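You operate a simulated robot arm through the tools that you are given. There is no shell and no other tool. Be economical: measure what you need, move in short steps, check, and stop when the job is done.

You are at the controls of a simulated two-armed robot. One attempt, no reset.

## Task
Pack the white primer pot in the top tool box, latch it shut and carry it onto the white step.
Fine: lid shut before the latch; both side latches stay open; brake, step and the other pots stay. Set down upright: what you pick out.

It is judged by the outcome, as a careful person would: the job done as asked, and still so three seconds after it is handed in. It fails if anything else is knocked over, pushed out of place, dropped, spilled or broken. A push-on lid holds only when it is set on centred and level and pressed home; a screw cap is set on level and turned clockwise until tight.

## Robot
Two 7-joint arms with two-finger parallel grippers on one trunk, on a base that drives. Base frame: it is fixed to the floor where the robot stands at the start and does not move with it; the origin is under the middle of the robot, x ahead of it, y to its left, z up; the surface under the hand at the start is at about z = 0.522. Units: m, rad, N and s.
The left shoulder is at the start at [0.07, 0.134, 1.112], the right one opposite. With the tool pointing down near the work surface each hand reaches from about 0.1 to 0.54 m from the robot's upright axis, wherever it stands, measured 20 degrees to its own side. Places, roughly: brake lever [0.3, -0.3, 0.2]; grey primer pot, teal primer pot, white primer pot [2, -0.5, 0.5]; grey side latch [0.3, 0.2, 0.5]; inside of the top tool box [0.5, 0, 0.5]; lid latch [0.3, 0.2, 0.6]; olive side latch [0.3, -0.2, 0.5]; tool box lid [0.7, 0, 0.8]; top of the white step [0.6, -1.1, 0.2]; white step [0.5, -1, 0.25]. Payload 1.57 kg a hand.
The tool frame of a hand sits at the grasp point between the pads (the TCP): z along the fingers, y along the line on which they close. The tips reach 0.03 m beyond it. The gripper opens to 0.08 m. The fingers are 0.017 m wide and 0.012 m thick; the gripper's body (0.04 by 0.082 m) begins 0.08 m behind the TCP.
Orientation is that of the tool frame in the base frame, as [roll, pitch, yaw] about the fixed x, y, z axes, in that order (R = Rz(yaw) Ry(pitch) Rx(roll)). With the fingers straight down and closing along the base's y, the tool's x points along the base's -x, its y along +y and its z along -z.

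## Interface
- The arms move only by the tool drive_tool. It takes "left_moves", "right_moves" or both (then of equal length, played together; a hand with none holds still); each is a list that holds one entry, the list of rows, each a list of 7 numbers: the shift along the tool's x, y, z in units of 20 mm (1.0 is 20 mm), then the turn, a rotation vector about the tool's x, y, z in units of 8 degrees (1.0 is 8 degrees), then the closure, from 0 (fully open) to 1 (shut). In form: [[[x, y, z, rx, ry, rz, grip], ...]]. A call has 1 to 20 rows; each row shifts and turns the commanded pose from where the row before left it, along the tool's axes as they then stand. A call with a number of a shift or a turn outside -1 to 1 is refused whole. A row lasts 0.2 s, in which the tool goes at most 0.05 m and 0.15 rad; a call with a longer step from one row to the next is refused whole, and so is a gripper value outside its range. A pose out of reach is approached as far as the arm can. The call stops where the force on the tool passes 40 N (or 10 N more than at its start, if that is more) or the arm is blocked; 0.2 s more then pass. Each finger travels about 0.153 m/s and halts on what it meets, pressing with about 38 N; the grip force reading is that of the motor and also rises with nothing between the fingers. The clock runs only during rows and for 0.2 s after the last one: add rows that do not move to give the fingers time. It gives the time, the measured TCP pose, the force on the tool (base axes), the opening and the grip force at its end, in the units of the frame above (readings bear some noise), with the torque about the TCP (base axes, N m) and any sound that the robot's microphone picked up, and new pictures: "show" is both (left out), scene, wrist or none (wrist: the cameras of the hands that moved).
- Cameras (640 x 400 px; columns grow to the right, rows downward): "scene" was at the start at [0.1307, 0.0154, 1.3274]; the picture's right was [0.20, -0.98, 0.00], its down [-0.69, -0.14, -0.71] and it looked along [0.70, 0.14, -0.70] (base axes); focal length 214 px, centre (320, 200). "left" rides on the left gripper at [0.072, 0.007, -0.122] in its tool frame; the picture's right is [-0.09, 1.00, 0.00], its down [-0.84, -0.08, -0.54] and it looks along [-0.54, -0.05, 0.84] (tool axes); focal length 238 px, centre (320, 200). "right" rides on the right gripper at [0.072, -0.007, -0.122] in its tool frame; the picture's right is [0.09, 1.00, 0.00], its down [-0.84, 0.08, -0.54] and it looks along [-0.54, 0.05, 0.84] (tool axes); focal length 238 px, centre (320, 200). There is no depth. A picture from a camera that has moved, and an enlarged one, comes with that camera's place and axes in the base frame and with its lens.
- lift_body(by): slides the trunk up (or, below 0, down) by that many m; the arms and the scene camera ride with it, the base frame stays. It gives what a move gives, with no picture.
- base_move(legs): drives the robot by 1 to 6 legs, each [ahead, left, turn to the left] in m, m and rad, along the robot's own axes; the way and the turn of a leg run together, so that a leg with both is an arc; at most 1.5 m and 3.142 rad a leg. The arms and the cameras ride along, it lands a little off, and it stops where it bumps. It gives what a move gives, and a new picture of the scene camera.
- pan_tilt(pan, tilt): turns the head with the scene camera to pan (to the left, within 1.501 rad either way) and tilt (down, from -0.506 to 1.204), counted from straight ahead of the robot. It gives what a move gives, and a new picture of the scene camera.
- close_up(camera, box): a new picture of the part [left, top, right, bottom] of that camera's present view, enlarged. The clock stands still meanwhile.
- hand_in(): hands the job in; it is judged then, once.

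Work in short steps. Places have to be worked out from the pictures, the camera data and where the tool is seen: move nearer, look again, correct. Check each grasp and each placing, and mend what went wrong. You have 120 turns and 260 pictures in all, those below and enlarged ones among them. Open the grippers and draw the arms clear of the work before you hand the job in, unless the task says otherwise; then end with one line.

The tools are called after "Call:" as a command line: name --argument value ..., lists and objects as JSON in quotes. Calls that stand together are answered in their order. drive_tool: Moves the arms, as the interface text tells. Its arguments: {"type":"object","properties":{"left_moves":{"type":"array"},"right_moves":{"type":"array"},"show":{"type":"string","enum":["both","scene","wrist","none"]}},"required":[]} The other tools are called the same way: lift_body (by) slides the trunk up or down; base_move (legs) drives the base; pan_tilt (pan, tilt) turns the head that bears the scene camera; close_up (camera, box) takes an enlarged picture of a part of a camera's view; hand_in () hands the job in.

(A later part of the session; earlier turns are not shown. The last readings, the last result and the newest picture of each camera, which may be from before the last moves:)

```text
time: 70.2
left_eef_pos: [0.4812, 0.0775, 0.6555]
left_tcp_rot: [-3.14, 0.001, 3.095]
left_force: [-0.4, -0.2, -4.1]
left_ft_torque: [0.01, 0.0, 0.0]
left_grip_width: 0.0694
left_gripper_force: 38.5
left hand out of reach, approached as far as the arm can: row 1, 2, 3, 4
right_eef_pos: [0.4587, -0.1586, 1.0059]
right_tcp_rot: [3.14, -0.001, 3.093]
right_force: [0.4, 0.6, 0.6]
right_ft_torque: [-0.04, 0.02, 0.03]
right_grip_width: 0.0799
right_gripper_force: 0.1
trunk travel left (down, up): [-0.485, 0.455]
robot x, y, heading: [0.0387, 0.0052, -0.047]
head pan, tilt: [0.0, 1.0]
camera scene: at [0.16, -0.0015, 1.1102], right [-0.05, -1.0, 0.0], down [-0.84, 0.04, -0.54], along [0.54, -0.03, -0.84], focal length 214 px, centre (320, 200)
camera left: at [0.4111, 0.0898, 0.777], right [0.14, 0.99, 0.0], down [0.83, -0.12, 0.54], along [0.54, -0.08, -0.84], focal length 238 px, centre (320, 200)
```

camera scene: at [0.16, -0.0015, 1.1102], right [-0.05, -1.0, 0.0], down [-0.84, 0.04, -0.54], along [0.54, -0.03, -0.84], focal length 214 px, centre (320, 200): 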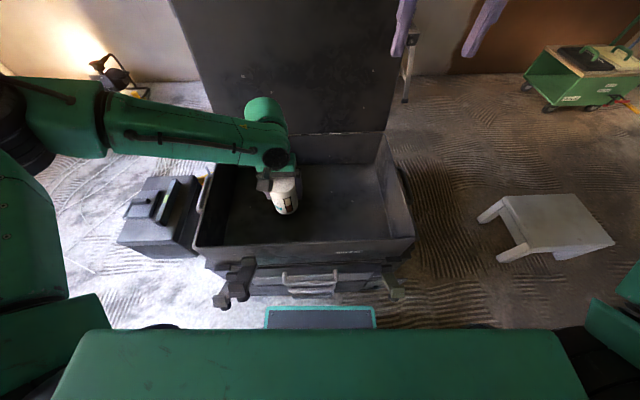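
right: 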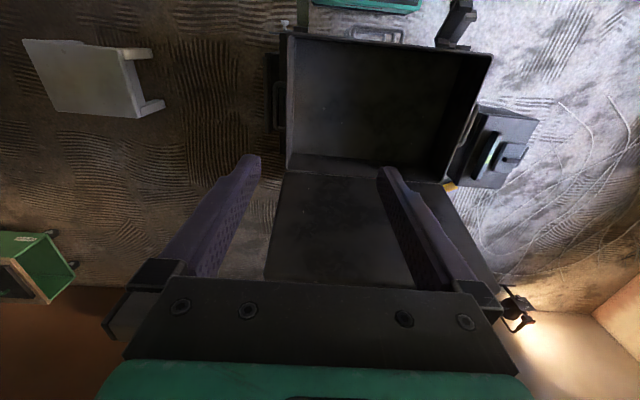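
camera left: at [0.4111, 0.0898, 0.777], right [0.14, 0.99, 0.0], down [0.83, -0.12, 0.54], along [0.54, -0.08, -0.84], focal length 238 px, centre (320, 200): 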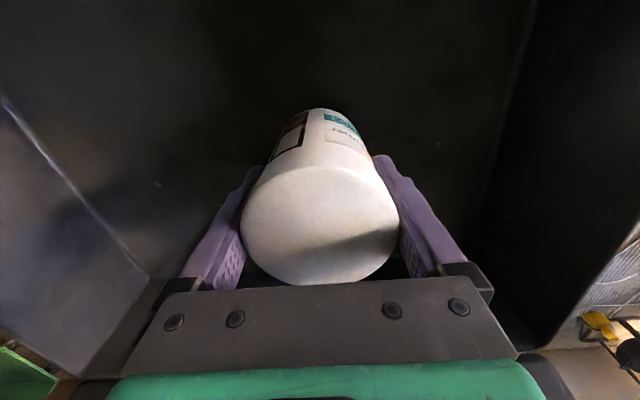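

The limit is sideways reach, not height. I shift the base slightly right and square it, which carries the pot (clear of floor and walls) toward the middle.

Call:
base_move --legs '[[0.01, -0.08, 0.047]]'

```text
time: 71.2
left_eef_pos: [0.4868, 0.0187, 0.6555]
left_tcp_rot: [-3.14, 0.003, 3.141]
left_force: [0.6, 0.4, -4.9]
left_ft_torque: [-0.02, 0.02, -0.02]
left_grip_width: 0.0696
left_gripper_force: 38.0
right_eef_pos: [0.4762, -0.2192, 1.006]
right_tcp_rot: [3.14, 0.001, -3.14]
right_force: [-0.8, -0.9, -0.7]
right_ft_torque: [0.03, 0.0, -0.01]
right_grip_width: 0.08
right_gripper_force: 0.0
trunk travel left (down, up): [-0.485, 0.455]
robot x, y, heading: [0.0483, -0.0743, 0.002]
head pan, tilt: [0.0, 1.0]
camera scene: at [0.1686, -0.0772, 1.1102], right [0.0, -1.0, 0.0], down [-0.84, 0.0, -0.54], along [0.54, 0.0, -0.84], focal length 214 px, centre (320, 200)
```

scene: 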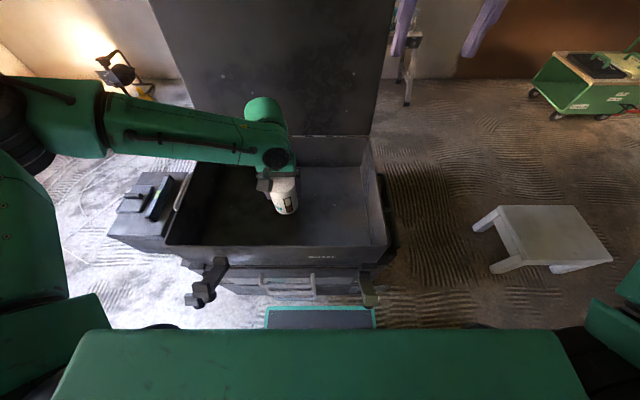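

Pot is now at (0.487, 0.019), close to the middle. I lower it gently until contact.

Call:
drive_tool --left_moves '[[[0, 0, 0.5, 0, 0, 0, 1], [0, 0, 0.5, 0, 0, 0, 1], [0, 0, 0.4, 0, 0, 0, 1], [0, 0, 0.3, 0, 0, 0, 1], [0, 0, 0.2, 0, 0, 0, 1], [0, 0, 0.2, 0, 0, 0, 1], [0, 0, 0, 0, 0, 0, 1]]]'

```text
time: 72.8
left_eef_pos: [0.4757, 0.0311, 0.6199]
left_tcp_rot: [-3.137, 0.004, -3.141]
left_force: [0.2, 0.5, -5.1]
left_ft_torque: [-0.02, 0.0, 0.01]
left_grip_width: 0.0696
left_gripper_force: 38.2
left hand out of reach, approached as far as the arm can: row 1, 2, 3, 5
right_eef_pos: [0.4739, -0.217, 1.0052]
right_tcp_rot: [-3.141, 0.0, -3.14]
right_force: [-1.0, 0.2, -0.6]
right_ft_torque: [0.02, 0.03, 0.01]
right_grip_width: 0.0799
right_gripper_force: 0.1
trunk travel left (down, up): [-0.485, 0.455]
robot x, y, heading: [0.0459, -0.0746, 0.002]
head pan, tilt: [0.0, 1.0]
camera scene: at [0.1685, -0.0766, 1.1102], right [0.0, -1.0, 0.0], down [-0.84, 0.0, -0.54], along [0.54, 0.0, -0.84], focal length 214 px, centre (320, 200)
camera left: at [0.4047, 0.0399, 0.7434], right [0.09, 1.0, -0.01], down [0.84, -0.07, 0.54], along [0.54, -0.05, -0.84], focal length 238 px, centre (320, 200)
```

scene: 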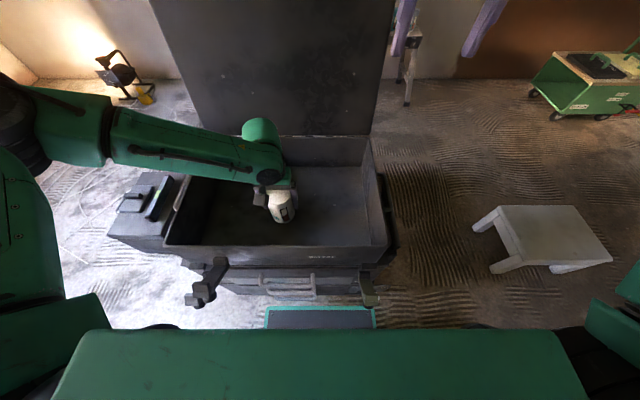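
left: 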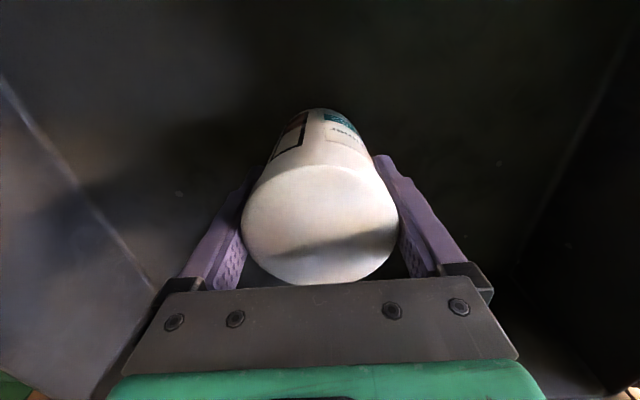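

Still no contact at TCP z 0.620; expected contact near 0.60. I use small trunk steps and read the force.

Call:
lift_body --by -0.012

Call:
drive_tool --left_moves '[[[0, 0, 0.1, 0, 0, 0, 1], [0, 0, 0.1, 0, 0, 0, 1], [0, 0, 0, 0, 0, 0, 1]]]' --show "none"

```text
time: 73.4
left_eef_pos: [0.4751, 0.0313, 0.6099]
left_tcp_rot: [-3.135, 0.005, -3.141]
left_force: [0.4, 0.6, -4.0]
left_ft_torque: [0.0, 0.01, 0.02]
left_grip_width: 0.0697
left_gripper_force: 37.9
right_eef_pos: [0.4748, -0.2187, 0.9944]
right_tcp_rot: [3.142, -0.001, -3.14]
right_force: [-0.1, 0.6, 0.3]
right_ft_torque: [-0.01, -0.02, 0.01]
right_grip_width: 0.0801
right_gripper_force: 0.0
trunk travel left (down, up): [-0.473, 0.467]
robot x, y, heading: [0.0472, -0.0786, 0.001]
head pan, tilt: [0.0, 1.0]
```

```text
time: 74.2
left_eef_pos: [0.4765, 0.0316, 0.607]
left_tcp_rot: [-3.138, 0.003, 3.14]
left_force: [-0.4, 0.3, -5.4]
left_ft_torque: [0.01, 0.0, 0.0]
left_grip_width: 0.0695
left_gripper_force: 37.6
right_eef_pos: [0.4748, -0.2187, 0.993]
right_tcp_rot: [3.139, 0.0, -3.14]
right_force: [0.0, 0.0, -0.5]
right_ft_torque: [-0.01, 0.02, 0.03]
right_grip_width: 0.0799
right_gripper_force: 0.1
trunk travel left (down, up): [-0.473, 0.467]
robot x, y, heading: [0.0486, -0.0768, 0.004]
head pan, tilt: [0.0, 1.0]
```

Call:
drive_tool --left_moves '[[[0, 0, 0.15, 0, 0, 0, 1], [0, 0, 0.15, 0, 0, 0, 1], [0, 0, 0.15, 0, 0, 0, 1], [0, 0, 0.15, 0, 0, 0, 1], [0, 0, 0, 0, 0, 0, 1]]]' --show "none"

```text
time: 75.4
left_eef_pos: [0.4712, 0.0377, 0.5982]
left_tcp_rot: [-3.133, 0.002, 3.14]
left_force: [0.1, -0.4, -4.4]
left_ft_torque: [0.02, 0.0, 0.01]
left_grip_width: 0.0695
left_gripper_force: 37.8
left hand out of reach, approached as far as the arm can: row 1, 4
right_eef_pos: [0.476, -0.2189, 0.9933]
right_tcp_rot: [3.141, 0.0, -3.14]
right_force: [0.0, -0.2, 0.0]
right_ft_torque: [0.02, 0.0, 0.0]
right_grip_width: 0.08
right_gripper_force: 0.0
trunk travel left (down, up): [-0.473, 0.467]
robot x, y, heading: [0.05, -0.0743, -0.003]
head pan, tilt: [0.0, 1.0]
```

No contact yet at 0.598. I continue with smaller trunk steps, watching the force.

Call:
lift_body --by -0.006

Call:
lift_body --by -0.004

Call:
close_up --camera "scene" --box '[220, 150, 340, 250]'

```text
time: 76.0
left_eef_pos: [0.472, 0.0366, 0.5952]
left_tcp_rot: [-3.137, 0.011, 3.142]
left_force: [-0.2, 4.6, 27.9]
left_ft_torque: [1.28, 0.39, 0.0]
left_grip_width: 0.0697
left_gripper_force: 38.5
right_eef_pos: [0.4738, -0.2174, 0.9891]
right_tcp_rot: [3.14, 0.004, -3.14]
right_force: [-0.3, -0.5, 0.7]
right_ft_torque: [0.0, -0.03, 0.0]
right_grip_width: 0.0799
right_gripper_force: 0.0
trunk travel left (down, up): [-0.467, 0.473]
robot x, y, heading: [0.0465, -0.0789, -0.004]
head pan, tilt: [0.0, 1.0]
```

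```text
time: 76.5
left_eef_pos: [0.4711, 0.0366, 0.5911]
left_tcp_rot: [-3.135, 0.01, 3.141]
left_force: [3.3, 1.8, 27.1]
left_ft_torque: [1.21, -0.22, -0.08]
left_grip_width: 0.0696
left_gripper_force: 38.4
right_eef_pos: [0.4723, -0.2202, 0.9851]
right_tcp_rot: [3.139, 0.005, -3.138]
right_force: [1.0, -0.6, 0.2]
right_ft_torque: [-0.01, 0.0, -0.03]
right_grip_width: 0.0799
right_gripper_force: 0.0
trunk travel left (down, up): [-0.463, 0.477]
robot x, y, heading: [0.0474, -0.0758, 0.003]
head pan, tilt: [0.0, 1.0]
```

```text
4.00 times, centred on (280, 200) of scene
camera zoom: at [0.1651, -0.0776, 1.0887], right [0.0, -1.0, 0.0], down [-0.84, 0.0, -0.54], along [0.54, 0.0, -0.84], focal length 858 px, centre (480, 200)
```

zoom: 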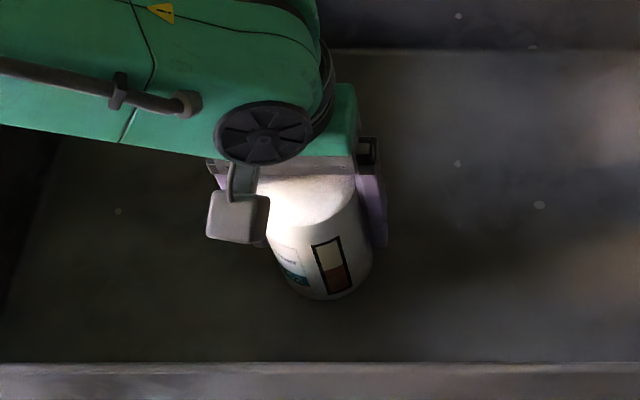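

Contact confirmed (about 27 N), pot sits on the floor of the box. I open and then rise straight with the trunk.

Call:
drive_tool --left_moves '[[[0, 0, 0, 0, 0, 0, 0.5], [0, 0, 0, 0, 0, 0, 0], [0, 0, 0, 0, 0, 0, 0], [0, 0, 0, 0, 0, 0, 0]]]' --show "wrist"

Call:
lift_body --by 0.2

Call:
close_up --camera "left" --box '[0, 0, 640, 400]'

```text
time: 77.5
left_eef_pos: [0.4721, 0.0365, 0.5873]
left_tcp_rot: [-3.133, 0.004, -3.139]
left_force: [0.2, -1.0, -0.1]
left_ft_torque: [-0.01, 0.01, -0.01]
left_grip_width: 0.08
left_gripper_force: 0.1
right_eef_pos: [0.4736, -0.2175, 0.9832]
right_tcp_rot: [3.142, 0.0, -3.14]
right_force: [-0.6, -0.6, -0.2]
right_ft_torque: [-0.03, -0.02, -0.02]
right_grip_width: 0.0801
right_gripper_force: 0.1
trunk travel left (down, up): [-0.463, 0.477]
robot x, y, heading: [0.0501, -0.0795, -0.002]
head pan, tilt: [0.0, 1.0]
camera left: at [0.4, 0.0451, 0.7101], right [0.09, 1.0, -0.01], down [0.83, -0.07, 0.55], along [0.54, -0.06, -0.84], focal length 238 px, centre (320, 200)
```

left: 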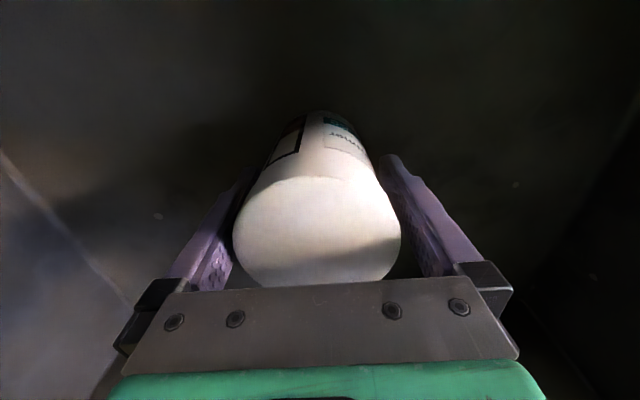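

```text
time: 79.7
left_eef_pos: [0.471, 0.0369, 0.7884]
left_tcp_rot: [-3.133, 0.005, 3.141]
left_force: [-0.3, -0.4, -0.6]
left_ft_torque: [0.03, 0.0, -0.01]
left_grip_width: 0.0801
left_gripper_force: 0.1
right_eef_pos: [0.4738, -0.2184, 1.184]
right_tcp_rot: [3.141, -0.001, -3.141]
right_force: [-0.9, 0.3, -0.1]
right_ft_torque: [0.02, -0.02, 0.0]
right_grip_width: 0.0801
right_gripper_force: 0.1
trunk travel left (down, up): [-0.663, 0.277]
robot x, y, heading: [0.0495, -0.0786, -0.001]
head pan, tilt: [0.0, 1.0]
```

```text
1.00 times, centred on (320, 200) of left (not enlarged: the box is as wide or as high as the picture)
camera zoom: at [0.4003, 0.0452, 0.9102], right [0.09, 1.0, -0.01], down [0.83, -0.07, 0.55], along [0.54, -0.06, -0.84], focal length 238 px, centre (320, 200)
```

zoom: 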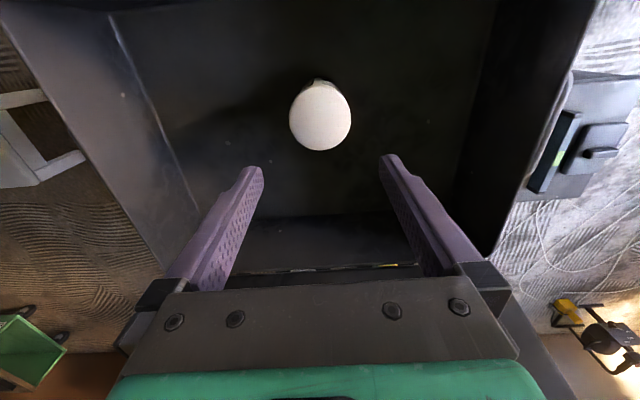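

The pot stands upright in the box. Next the lid: I raise the trunk so I can see the lid's top edge and reach behind it.

Call:
lift_body --by 0.27

Call:
pan_tilt --pan 0.0 --tilt 0.75

Call:
close_up --camera "right" --box '[0, 0, 640, 400]'

```text
time: 82.4
left_eef_pos: [0.4726, 0.0364, 1.0584]
left_tcp_rot: [-3.135, 0.005, -3.141]
left_force: [-0.5, 0.2, -0.4]
left_ft_torque: [-0.03, 0.02, 0.01]
left_grip_width: 0.0799
left_gripper_force: 0.0
right_eef_pos: [0.4751, -0.2197, 1.4539]
right_tcp_rot: [-3.14, 0.0, -3.139]
right_force: [0.2, -0.8, 0.1]
right_ft_torque: [0.01, -0.01, 0.02]
right_grip_width: 0.0801
right_gripper_force: 0.0
trunk travel left (down, up): [-0.933, 0.007]
robot x, y, heading: [0.0465, -0.0728, 0.005]
head pan, tilt: [0.0, 1.0]
```

```text
time: 83.2
left_eef_pos: [0.4718, 0.0372, 1.0595]
left_tcp_rot: [-3.134, 0.006, -3.14]
left_force: [-0.2, 0.5, -0.7]
left_ft_torque: [0.0, 0.0, -0.01]
left_grip_width: 0.0802
left_gripper_force: 0.0
right_eef_pos: [0.4754, -0.2188, 1.4539]
right_tcp_rot: [3.141, -0.002, -3.141]
right_force: [0.0, 0.7, -0.2]
right_ft_torque: [-0.02, 0.02, 0.01]
right_grip_width: 0.08
right_gripper_force: 0.1
trunk travel left (down, up): [-0.933, 0.007]
robot x, y, heading: [0.046, -0.0739, -0.001]
head pan, tilt: [0.0, 0.75]
camera scene: at [0.1813, -0.0767, 1.5773], right [0.0, -1.0, 0.0], down [-0.68, 0.0, -0.73], along [0.73, 0.0, -0.68], focal length 214 px, centre (320, 200)
```

scene: 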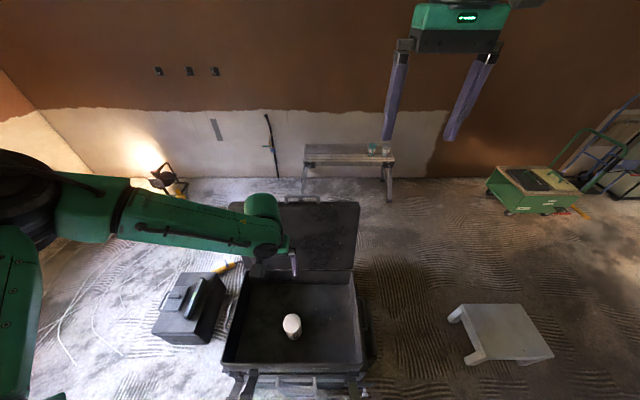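

```text
1.00 times, centred on (320, 200) of right (not enlarged: the box is as wide or as high as the picture)
camera zoom: at [0.4035, -0.2248, 1.5756], right [-0.09, 1.0, 0.0], down [0.84, 0.08, 0.54], along [0.54, 0.05, -0.84], focal length 238 px, centre (320, 200)
```

zoom: 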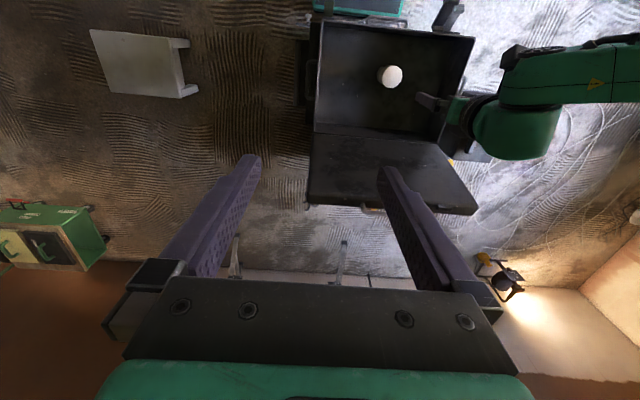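

Two-view fits: hinge line at (0.687, z 0.66), lid top edge at (0.757, z 1.03), leaning back about 11°. I'll hook the right fingers over the top edge at y≈−0.13; first pitch the right tool 45° forward and move the left hand aside.

Call:
drive_tool --right_moves '[[[0, 0.4, 0, 0, -0.94, 0, 0], [0, 0.4, 0, 0, -0.94, 0, 0], [0, 0.4, 0, 0, -0.94, 0, 0], [0, 0.4, 0, 0, -0.94, 0, 0], [0, 0.4, 0, 0, -0.94, 0, 0], [0, 0.4, 0, 0, -0.94, 0, 0], [0, 0.4, 0.9, 0, 0, 0, 1], [0, 0.4, 0.9, 0, 0, 0, 1], [0, 0.4, 0.9, 0, 0, 0, 1], [0, 0.4, 0.9, 0, 0, 0, 1], [0, 0, 0.9, 0, 0, 0, 1], [0, 0, 0.9, 0, 0, 0, 1]]]' --left_moves '[[[0, 0.9, -0.3, 0, 0, 0, 0], [0, 0.9, -0.3, 0, 0, 0, 0], [0, 0.9, -0.3, 0, 0, 0, 0], [0, 0.9, -0.3, 0, 0, 0, 0], [0, 0.9, -0.3, 0, 0, 0, 0], [0, 0.9, -0.3, 0, 0, 0, 0], [0, 0.9, -0.3, 0, 0, 0, 0], [0, 0.9, -0.3, 0, 0, 0, 0], [0, 0.9, -0.3, 0, 0, 0, 0], [0, 0.9, -0.3, 0, 0, 0, 0], [0, 0, 0, 0, 0, 0, 0], [0, 0, 0, 0, 0, 0, 0]]]'

```text
time: 85.8
left_eef_pos: [0.4714, 0.2172, 1.1172]
left_tcp_rot: [-3.136, 0.003, -3.14]
left_force: [-0.3, 0.4, 0.0]
left_ft_torque: [-0.01, -0.01, 0.03]
left_grip_width: 0.0799
left_gripper_force: 0.1
right_eef_pos: [0.5515, -0.1406, 1.3792]
right_tcp_rot: [3.14, 0.788, 3.141]
right_force: [0.3, 0.3, 0.5]
right_ft_torque: [0.01, -0.03, -0.03]
right_grip_width: 0.0
right_gripper_force: 21.1
trunk travel left (down, up): [-0.933, 0.007]
robot x, y, heading: [0.0498, -0.0743, 0.0]
head pan, tilt: [0.0, 0.75]
camera scene: at [0.1821, -0.0775, 1.5774], right [0.0, -1.0, 0.0], down [-0.68, 0.0, -0.73], along [0.73, 0.0, -0.68], focal length 214 px, centre (320, 200)
camera right: at [0.4148, -0.1462, 1.4135], right [-0.07, 1.0, -0.06], down [0.21, 0.08, 0.98], along [0.98, 0.05, -0.21], focal length 238 px, centre (320, 200)
camera left: at [0.4011, 0.225, 1.2387], right [0.09, 1.0, -0.01], down [0.83, -0.07, 0.55], along [0.54, -0.05, -0.84], focal length 238 px, centre (320, 200)
```

scene: 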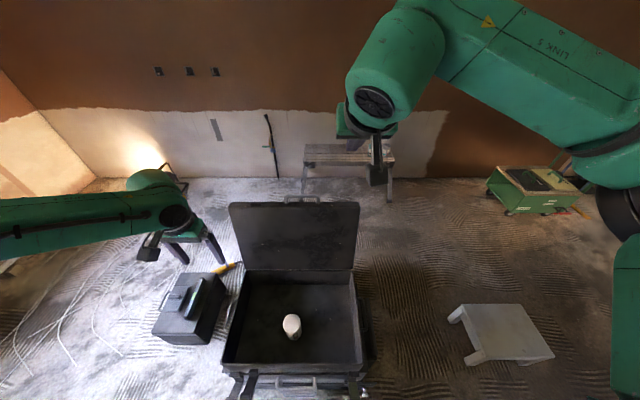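
right: 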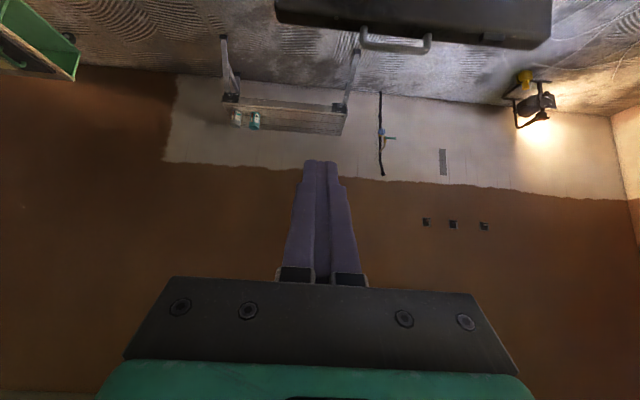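
left: 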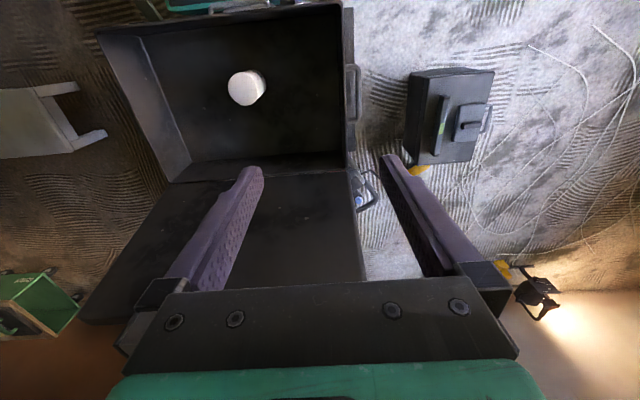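

The lid's edge and its rear handle (y≈0.02) are seen. I advance the closed right fingers along the tool axis towards (0.80, −0.14, 1.12), above and behind the top edge.

Call:
drive_tool --right_moves '[[[0, 0, 1, 0, 0, 0, 1], [0, 0, 1, 0, 0, 0, 1], [0, 0, 1, 0, 0, 0, 1], [0, 0, 1, 0, 0, 0, 1], [0, 0, 1, 0, 0, 0, 1], [0, 0, 1, 0, 0, 0, 1], [0, 0, 1, 0, 0, 0, 1], [0, 0, 1, 0, 0, 0, 1], [0, 0, 1, 0, 0, 0, 1], [-0.2, 0, 1, 0, 0, 0, 1], [-0.2, 0, 1, 0, 0, 0, 1], [-0.2, 0, 1, 0, 0, 0, 1], [-0.2, 0, 1, 0, 0, 0, 1], [-0.2, 0, 1, 0, 0, 0, 1], [-0.2, 0, 1, 0, 0, 0, 1], [-0.2, 0, 1, 0, 0, 0, 1], [0, 0, 0.5, 0, 0, 0, 1], [0, 0, 0.5, 0, 0, 0, 1]]]'

```text
time: 89.6
left_eef_pos: [0.4721, 0.2185, 1.1157]
left_tcp_rot: [-3.135, 0.004, 3.141]
left_force: [1.5, 1.1, -0.1]
left_ft_torque: [0.01, 0.02, 0.01]
left_grip_width: 0.0798
left_gripper_force: 0.0
right_eef_pos: [0.768, -0.1148, 1.1548]
right_tcp_rot: [-3.139, 0.788, -3.139]
right_force: [-0.1, -0.5, -0.6]
right_ft_torque: [-0.02, -0.01, -0.03]
right_grip_width: 0.0
right_gripper_force: 21.0
right hand out of reach, approached as far as the arm can: row 16, 17, 18
trunk travel left (down, up): [-0.933, 0.007]
robot x, y, heading: [0.047, -0.0718, 0.001]
head pan, tilt: [0.0, 0.75]
camera scene: at [0.1821, -0.0757, 1.5774], right [0.0, -1.0, 0.0], down [-0.68, 0.0, -0.73], along [0.73, 0.0, -0.68], focal length 214 px, centre (320, 200)
camera right: at [0.6321, -0.1206, 1.1905], right [-0.07, 1.0, -0.07], down [0.21, 0.08, 0.98], along [0.98, 0.05, -0.21], focal length 238 px, centre (320, 200)
```

scene: 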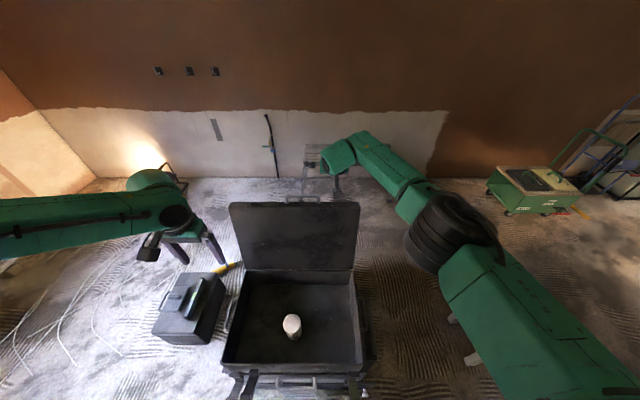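
right: 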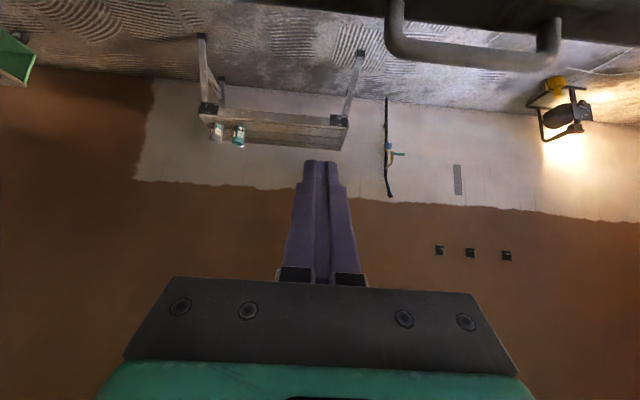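

The arm runs out of reach about 5 cm short of hooking behind the lid. I'll look closely at the lid's edge from both cameras before choosing another approach.

Call:
close_up --camera "scene" --box '[220, 180, 380, 290]'

Call:
close_up --camera "left" --box '[60, 160, 400, 340]'

```text
3.64 times, centred on (300, 235) of scene
camera zoom: at [0.1821, -0.0757, 1.5774], right [0.0, -1.0, 0.0], down [-0.68, 0.0, -0.73], along [0.73, 0.0, -0.68], focal length 780 px, centre (393, 73)
```

zoom: 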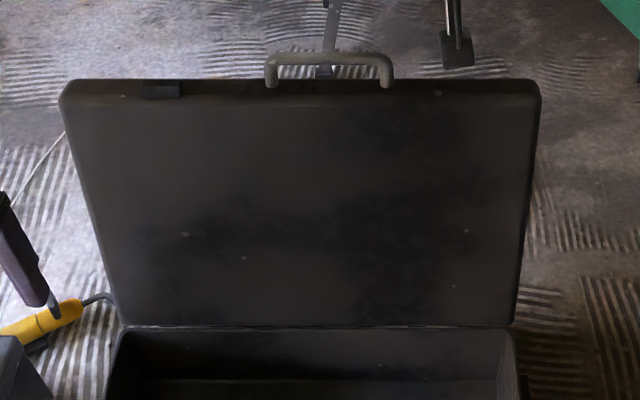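

```text
1.88 times, centred on (230, 250) of left
camera zoom: at [0.401, 0.2263, 1.2383], right [0.09, 1.0, -0.01], down [0.83, -0.07, 0.55], along [0.54, -0.06, -0.84], focal length 449 px, centre (489, 106)
```

zoom: 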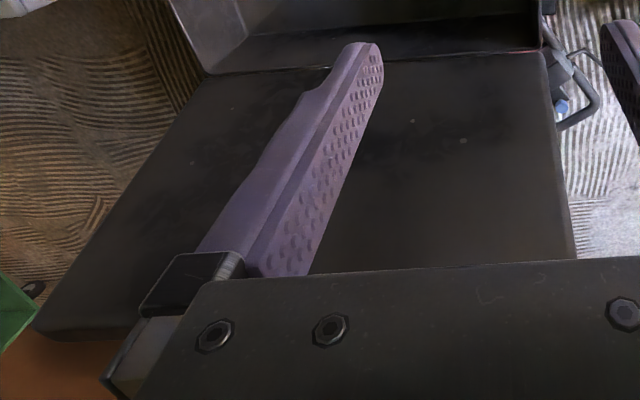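

The handle is on the lid's edge (now its top): a bar along y about 0.115 wide centred at y≈−0.013, at about (0.778, 1.05). Gripping that bar lets me swing the lid under control. I draw back, flatten the right tool to 25° below level and roll it 90° so it closes across the bar.

Call:
drive_tool --right_moves '[[[0, 0, -1, 0, 0, 0, 1], [0, 0, -1, 0, 0, 0, 1], [0, 0, -1, 0, 0, 0, 0.6], [0, 0, -1, 0, 0, 0, 0.5], [0, 0, 0, 0, -0.833, 0, 0.5], [0, 0, 0, 0, -0.833, 0, 0.5], [0, 0, 0, 0, -0.833, 0, 0.5], [0, 0, 0, 0, 0, -0.9375, 0.5], [0, 0, 0, 0, 0, -0.9375, 0.5], [0, 0, 0, 0, 0, -0.9375, 0.5], [0, 0, 0, 0, 0, -0.9375, 0.5], [0, 0, 0, 0, 0, -0.9375, 0.5], [0, 0, 0, 0, 0, -0.9375, 0.5], [0, 0, 0, 0, 0, -0.9375, 0.5], [0, 0, 0, 0, 0, -0.9375, 0.5], [0, 0, 0, 0, 0, -0.9375, 0.5], [0, 0, 0, 0, 0, -0.9375, 0.5], [0, 0, 0, 0, 0, -0.9375, 0.5], [0, 0, 0, 0, 0, -0.9375, 0.5], [0, 0, 0, 0, 0, 0, 0.5]]]'

```text
time: 93.8
left_eef_pos: [0.4704, 0.217, 1.1174]
left_tcp_rot: [-3.136, 0.005, 3.141]
left_force: [0.1, -0.2, -0.2]
left_ft_torque: [-0.02, 0.01, -0.01]
left_grip_width: 0.0796
left_gripper_force: 0.2
right_eef_pos: [0.7103, -0.1168, 1.2146]
right_tcp_rot: [-2.006, 0.0, -1.568]
right_force: [-0.8, 0.0, 0.2]
right_ft_torque: [0.0, -0.01, -0.02]
right_grip_width: 0.0398
right_gripper_force: 0.1
trunk travel left (down, up): [-0.933, 0.007]
robot x, y, heading: [0.0479, -0.0728, -0.001]
head pan, tilt: [0.0, 0.75]
camera scene: at [0.1812, -0.0763, 1.5774], right [0.0, -1.0, 0.0], down [-0.68, 0.0, -0.73], along [0.73, 0.0, -0.68], focal length 214 px, centre (320, 200)
camera right: at [0.6039, -0.1875, 1.2708], right [-0.42, -0.09, -0.9], down [-0.53, 0.84, 0.16], along [0.74, 0.54, -0.4], focal length 238 px, centre (320, 200)
```

scene: 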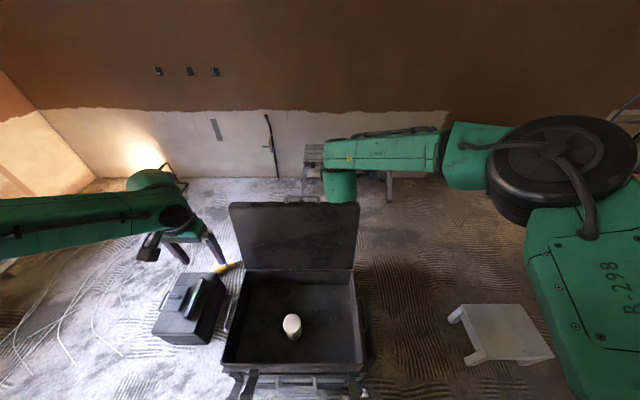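
right: 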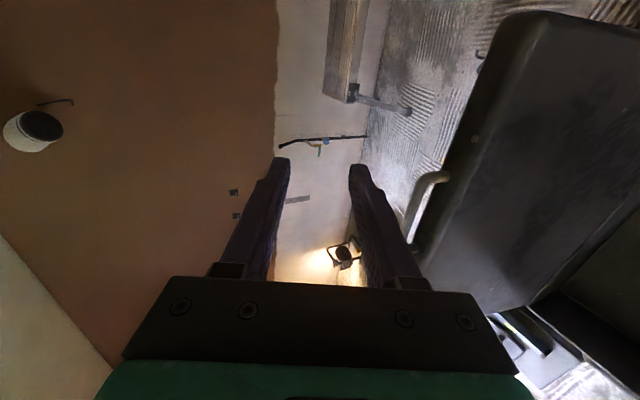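

The right camera now sees the lid edge-on with the handle standing on its edge. I zoom to measure the bar.

Call:
close_up --camera "right" --box '[340, 120, 500, 280]'

Call:
close_up --camera "scene" --box '[260, 170, 340, 220]'

```text
2.50 times, centred on (420, 200) of right
camera zoom: at [0.6039, -0.1875, 1.2708], right [-0.42, -0.09, -0.9], down [-0.53, 0.84, 0.16], along [0.74, 0.54, -0.4], focal length 596 px, centre (70, 200)
```

zoom: 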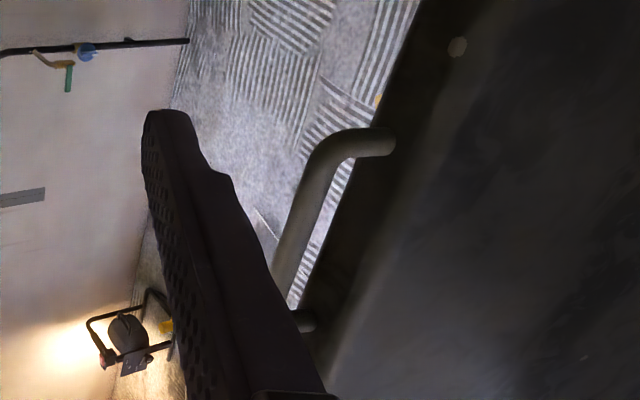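

```text
8.00 times, centred on (300, 195) of scene
camera zoom: at [0.1812, -0.0763, 1.5774], right [0.0, -1.0, 0.0], down [-0.68, 0.0, -0.73], along [0.73, 0.0, -0.68], focal length 1716 px, centre (480, 240)
```

zoom: 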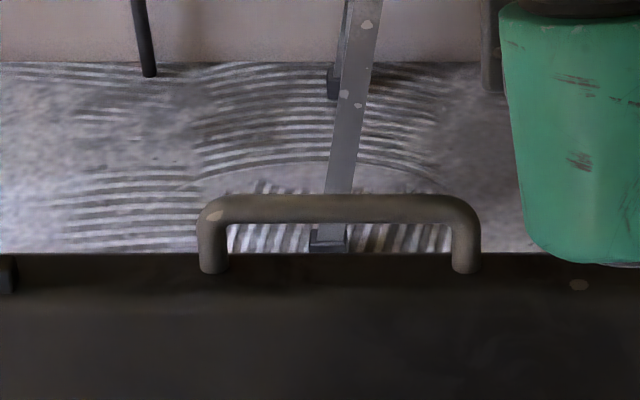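

Bar centre fits at about (0.765, −0.01, 1.056), diameter ~0.013, gap under it ~0.03. I go to a pre-grasp point 6 cm behind it along the tool axis with opening 0.03.

Call:
drive_tool --right_moves '[[[-0.764, 0.836, 0.303, 0, 0, 0, 0.625], [-0.764, 0.836, 0.303, 0, 0, 0, 0.625], [-0.764, 0.836, 0.303, 0, 0, 0, 0.625], [-0.764, 0.836, 0.303, 0, 0, 0, 0.625], [-0.764, 0.836, 0.303, 0, 0, 0, 0.625], [-0.764, 0.836, 0.303, 0, 0, 0, 0.625], [-0.764, 0.836, 0.303, 0, 0, 0, 0.625], [0, 0, 0, 0, 0, 0, 0.625]]]'

Call:
close_up --camera "right" --box '[240, 120, 480, 300]'

Call:
close_up --camera "scene" --box '[260, 170, 340, 220]'

```text
time: 95.6
left_eef_pos: [0.4717, 0.2172, 1.1167]
left_tcp_rot: [-3.134, 0.006, 3.141]
left_force: [0.0, -0.1, 0.7]
left_ft_torque: [0.03, 0.0, -0.01]
left_grip_width: 0.0796
left_gripper_force: 0.0
right_eef_pos: [0.7015, -0.01, 1.0902]
right_tcp_rot: [-2.007, -0.001, -1.57]
right_force: [-0.5, -0.7, -0.3]
right_ft_torque: [0.01, 0.02, 0.02]
right_grip_width: 0.0296
right_gripper_force: 0.1
trunk travel left (down, up): [-0.933, 0.007]
robot x, y, heading: [0.045, -0.0767, -0.001]
head pan, tilt: [0.0, 0.75]
camera scene: at [0.1812, -0.0766, 1.5774], right [0.0, -1.0, 0.0], down [-0.68, 0.0, -0.73], along [0.73, 0.0, -0.68], focal length 214 px, centre (320, 200)
camera right: at [0.5944, -0.0805, 1.1474], right [-0.42, -0.09, -0.9], down [-0.53, 0.84, 0.16], along [0.74, 0.54, -0.4], focal length 238 px, centre (320, 200)
```

scene: 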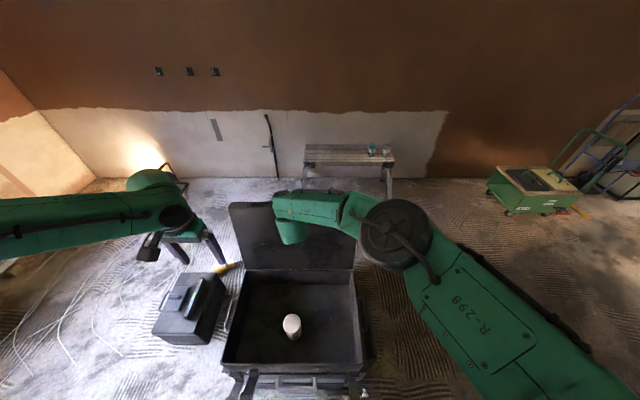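
right: 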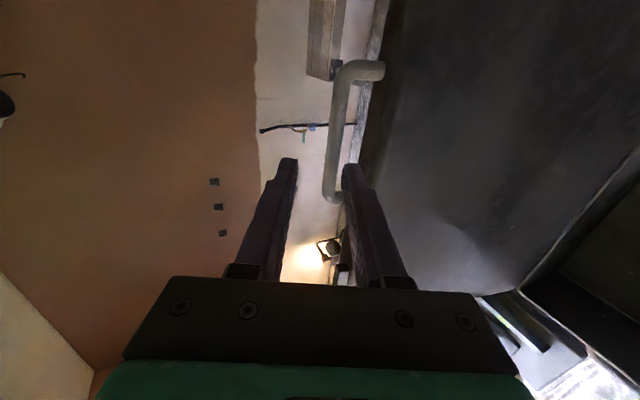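

```text
2.22 times, centred on (360, 210) of right
camera zoom: at [0.5944, -0.0805, 1.1474], right [-0.42, -0.09, -0.9], down [-0.53, 0.84, 0.16], along [0.74, 0.54, -0.4], focal length 530 px, centre (231, 178)
```

zoom: 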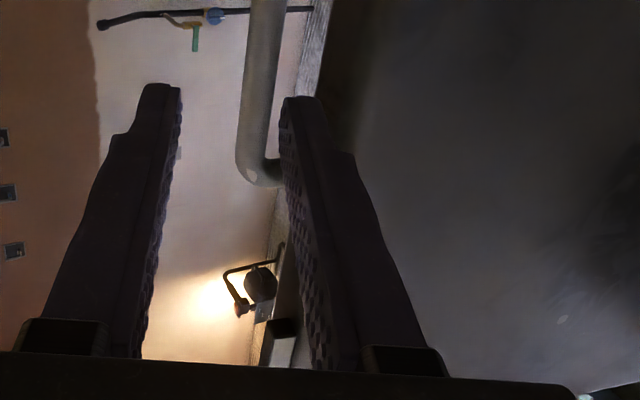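

```text
8.00 times, centred on (300, 195) of scene
camera zoom: at [0.1812, -0.0766, 1.5774], right [0.0, -1.0, 0.0], down [-0.68, 0.0, -0.73], along [0.73, 0.0, -0.68], focal length 1716 px, centre (480, 240)
```

zoom: 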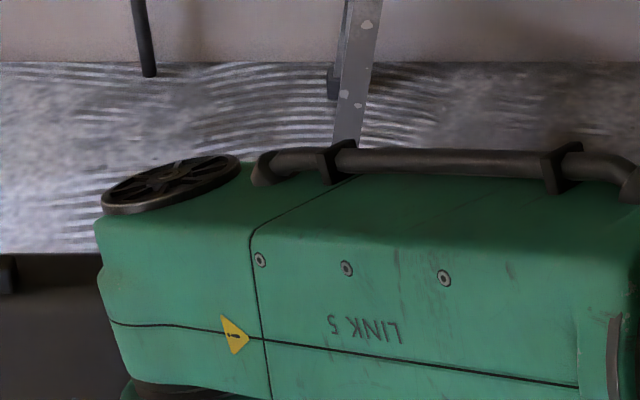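

The bar sits about 9 mm toward the lower finger from the tool axis. I shift 7 mm that way first, then advance 5 cm and look.

Call:
drive_tool --right_moves '[[[0, 0.35, 0, 0, 0, 0, 0.625], [0, 0, 0.6, 0, 0, 0, 0.625], [0, 0, 0.6, 0, 0, 0, 0.625], [0, 0, 0.6, 0, 0, 0, 0.625], [0, 0, 0.6, 0, 0, 0, 0.625], [0, 0, 0, 0, 0, 0, 0.625]]]' --show "wrist"

Call:
close_up --camera "right" --box '[240, 60, 480, 240]'

```text
time: 97.0
left_eef_pos: [0.4726, 0.2172, 1.1163]
left_tcp_rot: [-3.136, 0.006, 3.14]
left_force: [0.7, 0.1, -0.1]
left_ft_torque: [-0.02, -0.01, 0.02]
left_grip_width: 0.0798
left_gripper_force: 0.1
right_eef_pos: [0.726, -0.0161, 1.0667]
right_tcp_rot: [-2.005, 0.002, -1.568]
right_force: [0.2, 0.7, -0.2]
right_ft_torque: [-0.02, -0.04, -0.02]
right_grip_width: 0.0298
right_gripper_force: 0.0
right hand out of reach, approached as far as the arm can: row 4, 5
trunk travel left (down, up): [-0.933, 0.007]
robot x, y, heading: [0.0503, -0.0747, -0.006]
head pan, tilt: [0.0, 0.75]
camera right: at [0.6184, -0.0881, 1.1243], right [-0.42, -0.09, -0.9], down [-0.53, 0.84, 0.16], along [0.74, 0.54, -0.4], focal length 238 px, centre (320, 200)
```

right: 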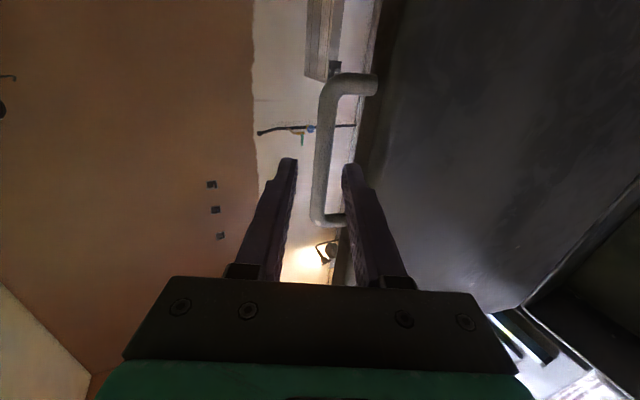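

```text
2.22 times, centred on (360, 150) of right
camera zoom: at [0.6184, -0.0881, 1.1243], right [-0.42, -0.09, -0.9], down [-0.53, 0.84, 0.16], along [0.74, 0.54, -0.4], focal length 530 px, centre (231, 311)
```

zoom: 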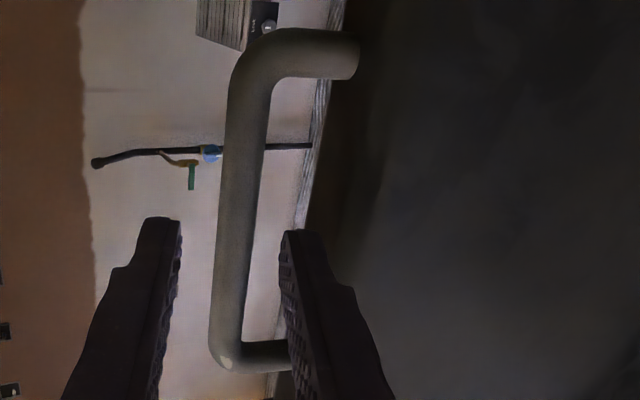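

The bar is centred between the fingers but 3 cm further than the arm can reach with the shoulder this high. I back off, raise the arm 0.18 m relative to the trunk and then lower the trunk by as much.

Call:
drive_tool --right_moves '[[[0, 0, -1, 0, 0, 0, 0.625], [0, 0, -1, 0, 0, 0, 0.625], [0, -0.9, -0.42, 0, 0, 0, 0.625], [0, -0.9, -0.42, 0, 0, 0, 0.625], [0, -0.9, -0.42, 0, 0, 0, 0.625], [0, -0.9, -0.42, 0, 0, 0, 0.625], [0, -0.9, -0.42, 0, 0, 0, 0.625], [0, -0.9, -0.42, 0, 0, 0, 0.625], [0, -0.9, -0.42, 0, 0, 0, 0.625], [0, -0.9, -0.42, 0, 0, 0, 0.625], [0, -0.9, -0.42, 0, 0, 0, 0.625], [0, 0, 0, 0, 0, 0, 0.625]]]' --show "none"

Call:
lift_body --by -0.18

Call:
close_up --camera "right" --box '[240, 60, 480, 240]'

```text
time: 99.6
left_eef_pos: [0.4719, 0.2184, 1.1174]
left_tcp_rot: [-3.134, 0.006, -3.141]
left_force: [-0.6, 0.2, 0.9]
left_ft_torque: [0.0, 0.0, -0.01]
left_grip_width: 0.0799
left_gripper_force: 0.0
right_eef_pos: [0.6848, -0.0193, 1.2646]
right_tcp_rot: [-2.004, 0.001, -1.568]
right_force: [0.0, 0.3, 0.2]
right_ft_torque: [-0.01, 0.01, -0.03]
right_grip_width: 0.03
right_gripper_force: 0.1
trunk travel left (down, up): [-0.933, 0.007]
robot x, y, heading: [0.0466, -0.0756, 0.001]
head pan, tilt: [0.0, 0.75]
```

```text
time: 101.6
left_eef_pos: [0.4715, 0.2172, 0.9362]
left_tcp_rot: [-3.136, 0.003, -3.14]
left_force: [0.0, 0.4, 1.0]
left_ft_torque: [-0.02, -0.01, 0.0]
left_grip_width: 0.0797
left_gripper_force: 0.0
right_eef_pos: [0.6848, -0.0191, 1.0853]
right_tcp_rot: [-2.004, 0.004, -1.568]
right_force: [0.7, 0.3, -0.7]
right_ft_torque: [-0.01, 0.0, -0.01]
right_grip_width: 0.0299
right_gripper_force: 0.0
trunk travel left (down, up): [-0.753, 0.187]
robot x, y, heading: [0.0506, -0.0749, 0.0]
head pan, tilt: [0.0, 0.75]
```

```text
2.22 times, centred on (360, 150) of right
camera zoom: at [0.5787, -0.0899, 1.1415], right [-0.42, -0.09, -0.9], down [-0.53, 0.84, 0.16], along [0.74, 0.54, -0.4], focal length 530 px, centre (231, 311)
```

zoom: 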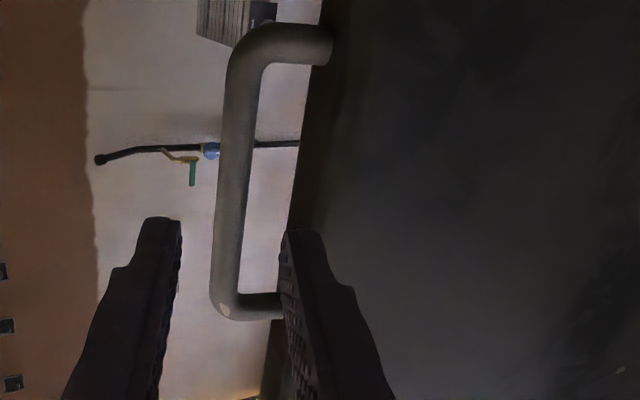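

Still centred. I advance about 7 cm along the tool axis with force guard.

Call:
drive_tool --right_moves '[[[0, 0, 0.5, 0, 0, 0, 0.625], [0, 0, 0.5, 0, 0, 0, 0.625], [0, 0, 0.5, 0, 0, 0, 0.625], [0, 0, 0.5, 0, 0, 0, 0.625], [0, 0, 0.5, 0, 0, 0, 0.625], [0, 0, 0.5, 0, 0, 0, 0.625], [0, 0, 0.5, 0, 0, 0, 0.625], [0, 0, 0, 0, 0, 0, 0.625]]]' --show "none"

Call:
close_up --camera "right" --box '[240, 100, 480, 280]'

```text
time: 103.4
left_eef_pos: [0.4718, 0.2175, 0.9373]
left_tcp_rot: [-3.135, 0.006, 3.141]
left_force: [0.0, -0.4, 0.0]
left_ft_torque: [-0.01, 0.0, -0.01]
left_grip_width: 0.08
left_gripper_force: 0.1
right_eef_pos: [0.685, -0.0188, 1.0841]
right_tcp_rot: [-2.004, -0.001, -1.57]
right_force: [-0.5, 0.5, -0.3]
right_ft_torque: [-0.02, -0.03, 0.04]
right_grip_width: 0.03
right_gripper_force: 0.1
right hand out of reach, approached as far as the arm can: row 1, 2, 3, 4, 5, 6, 7
trunk travel left (down, up): [-0.753, 0.187]
robot x, y, heading: [0.0466, -0.0782, 0.004]
head pan, tilt: [0.0, 0.75]
```

```text
2.22 times, centred on (360, 190) of right
camera zoom: at [0.5787, -0.0898, 1.1415], right [-0.42, -0.09, -0.9], down [-0.53, 0.84, 0.16], along [0.74, 0.54, -0.4], focal length 530 px, centre (231, 222)
```

zoom: 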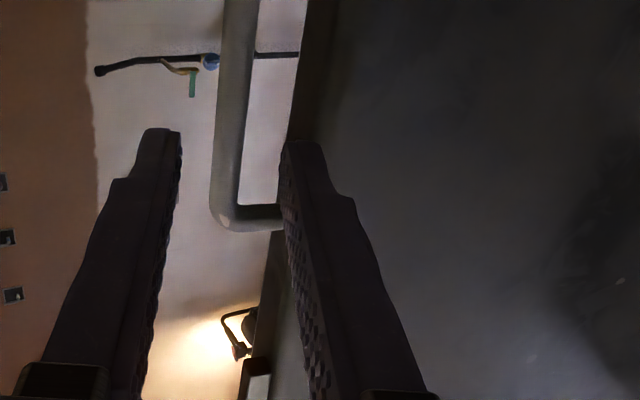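

Reach is limited inward (sideways), not by height: targets should lie ~20° to the hand's own side. I shift the base 0.2 m left so the handle lies on the right hand's side.

Call:
base_move --legs '[[0, 0.2, 0]]'

Call:
drive_tool --right_moves '[[[0.95, 0, 0, 0, 0, 0, 0.625], [0.95, 0, 0, 0, 0, 0, 0.625], [0.95, 0, 0, 0, 0, 0, 0.625], [0.95, 0, 0, 0, 0, 0, 0.625], [0.95, 0, 0, 0, 0, 0, 0.625], [0.95, 0, 0, 0, 0, 0, 0.625], [0.95, 0, 0, 0, 0, 0, 0.625], [0.95, 0, 0, 0, 0, 0, 0.625], [0.95, 0, 0, 0, 0, 0, 0.625], [0.95, 0, 0, 0, 0, 0, 0.625], [0, 0, 0, 0, 0, 0, 0.625]]]'

```text
time: 105.0
left_eef_pos: [0.4706, 0.418, 0.9368]
left_tcp_rot: [-3.136, 0.005, -3.139]
left_force: [0.8, -0.4, 0.0]
left_ft_torque: [0.01, -0.01, -0.02]
left_grip_width: 0.0802
left_gripper_force: 0.1
right_eef_pos: [0.685, 0.1822, 1.0851]
right_tcp_rot: [-2.005, 0.001, -1.567]
right_force: [0.5, 0.5, -0.5]
right_ft_torque: [-0.01, 0.0, -0.01]
right_grip_width: 0.0299
right_gripper_force: 0.0
trunk travel left (down, up): [-0.753, 0.187]
robot x, y, heading: [0.0482, 0.1283, 0.007]
head pan, tilt: [0.0, 0.75]
camera scene: at [0.1807, 0.1231, 1.3974], right [0.0, -1.0, 0.0], down [-0.68, 0.0, -0.73], along [0.73, 0.0, -0.68], focal length 214 px, centre (320, 200)
```

scene: 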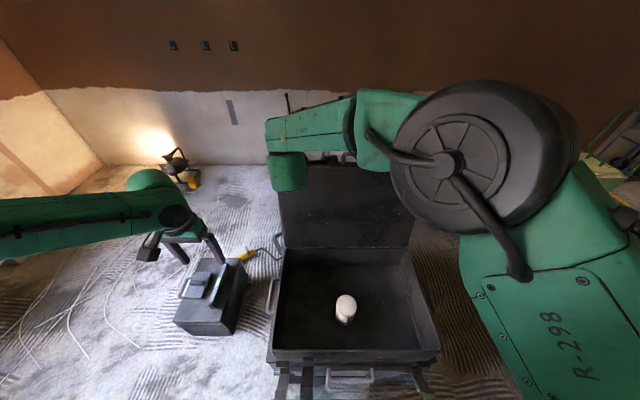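

```text
time: 107.4
left_eef_pos: [0.4704, 0.4203, 0.9367]
left_tcp_rot: [-3.135, 0.007, -3.138]
left_force: [-0.1, -0.5, -0.2]
left_ft_torque: [-0.03, 0.0, -0.03]
left_grip_width: 0.08
left_gripper_force: 0.1
right_eef_pos: [0.6848, -0.0054, 1.0855]
right_tcp_rot: [-2.003, 0.001, -1.567]
right_force: [-0.6, 1.1, -0.4]
right_ft_torque: [0.01, 0.0, 0.02]
right_grip_width: 0.0301
right_gripper_force: 0.1
trunk travel left (down, up): [-0.753, 0.187]
robot x, y, heading: [0.0464, 0.1235, 0.006]
head pan, tilt: [0.0, 0.75]
camera scene: at [0.1808, 0.1257, 1.3974], right [0.0, -1.0, 0.0], down [-0.68, 0.0, -0.73], along [0.73, 0.0, -0.68], focal length 214 px, centre (320, 200)
camera right: at [0.5788, -0.0764, 1.1421], right [-0.42, -0.09, -0.9], down [-0.53, 0.84, 0.16], along [0.74, 0.54, -0.4], focal length 238 px, centre (320, 200)
```

scene: 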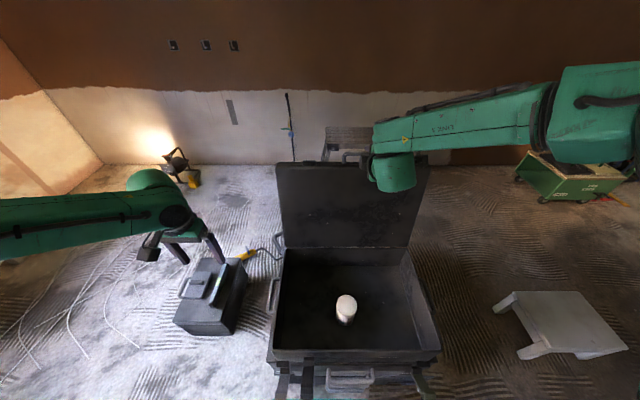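
right: 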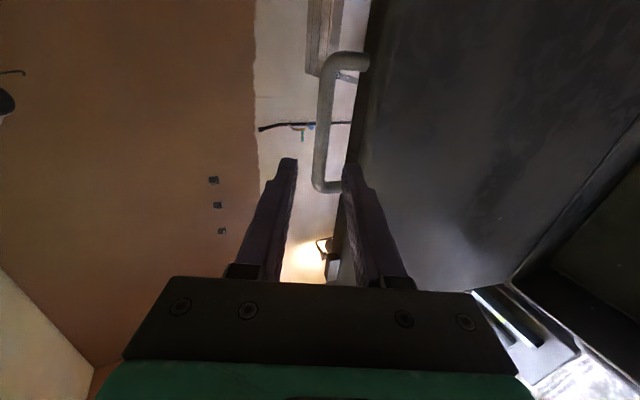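

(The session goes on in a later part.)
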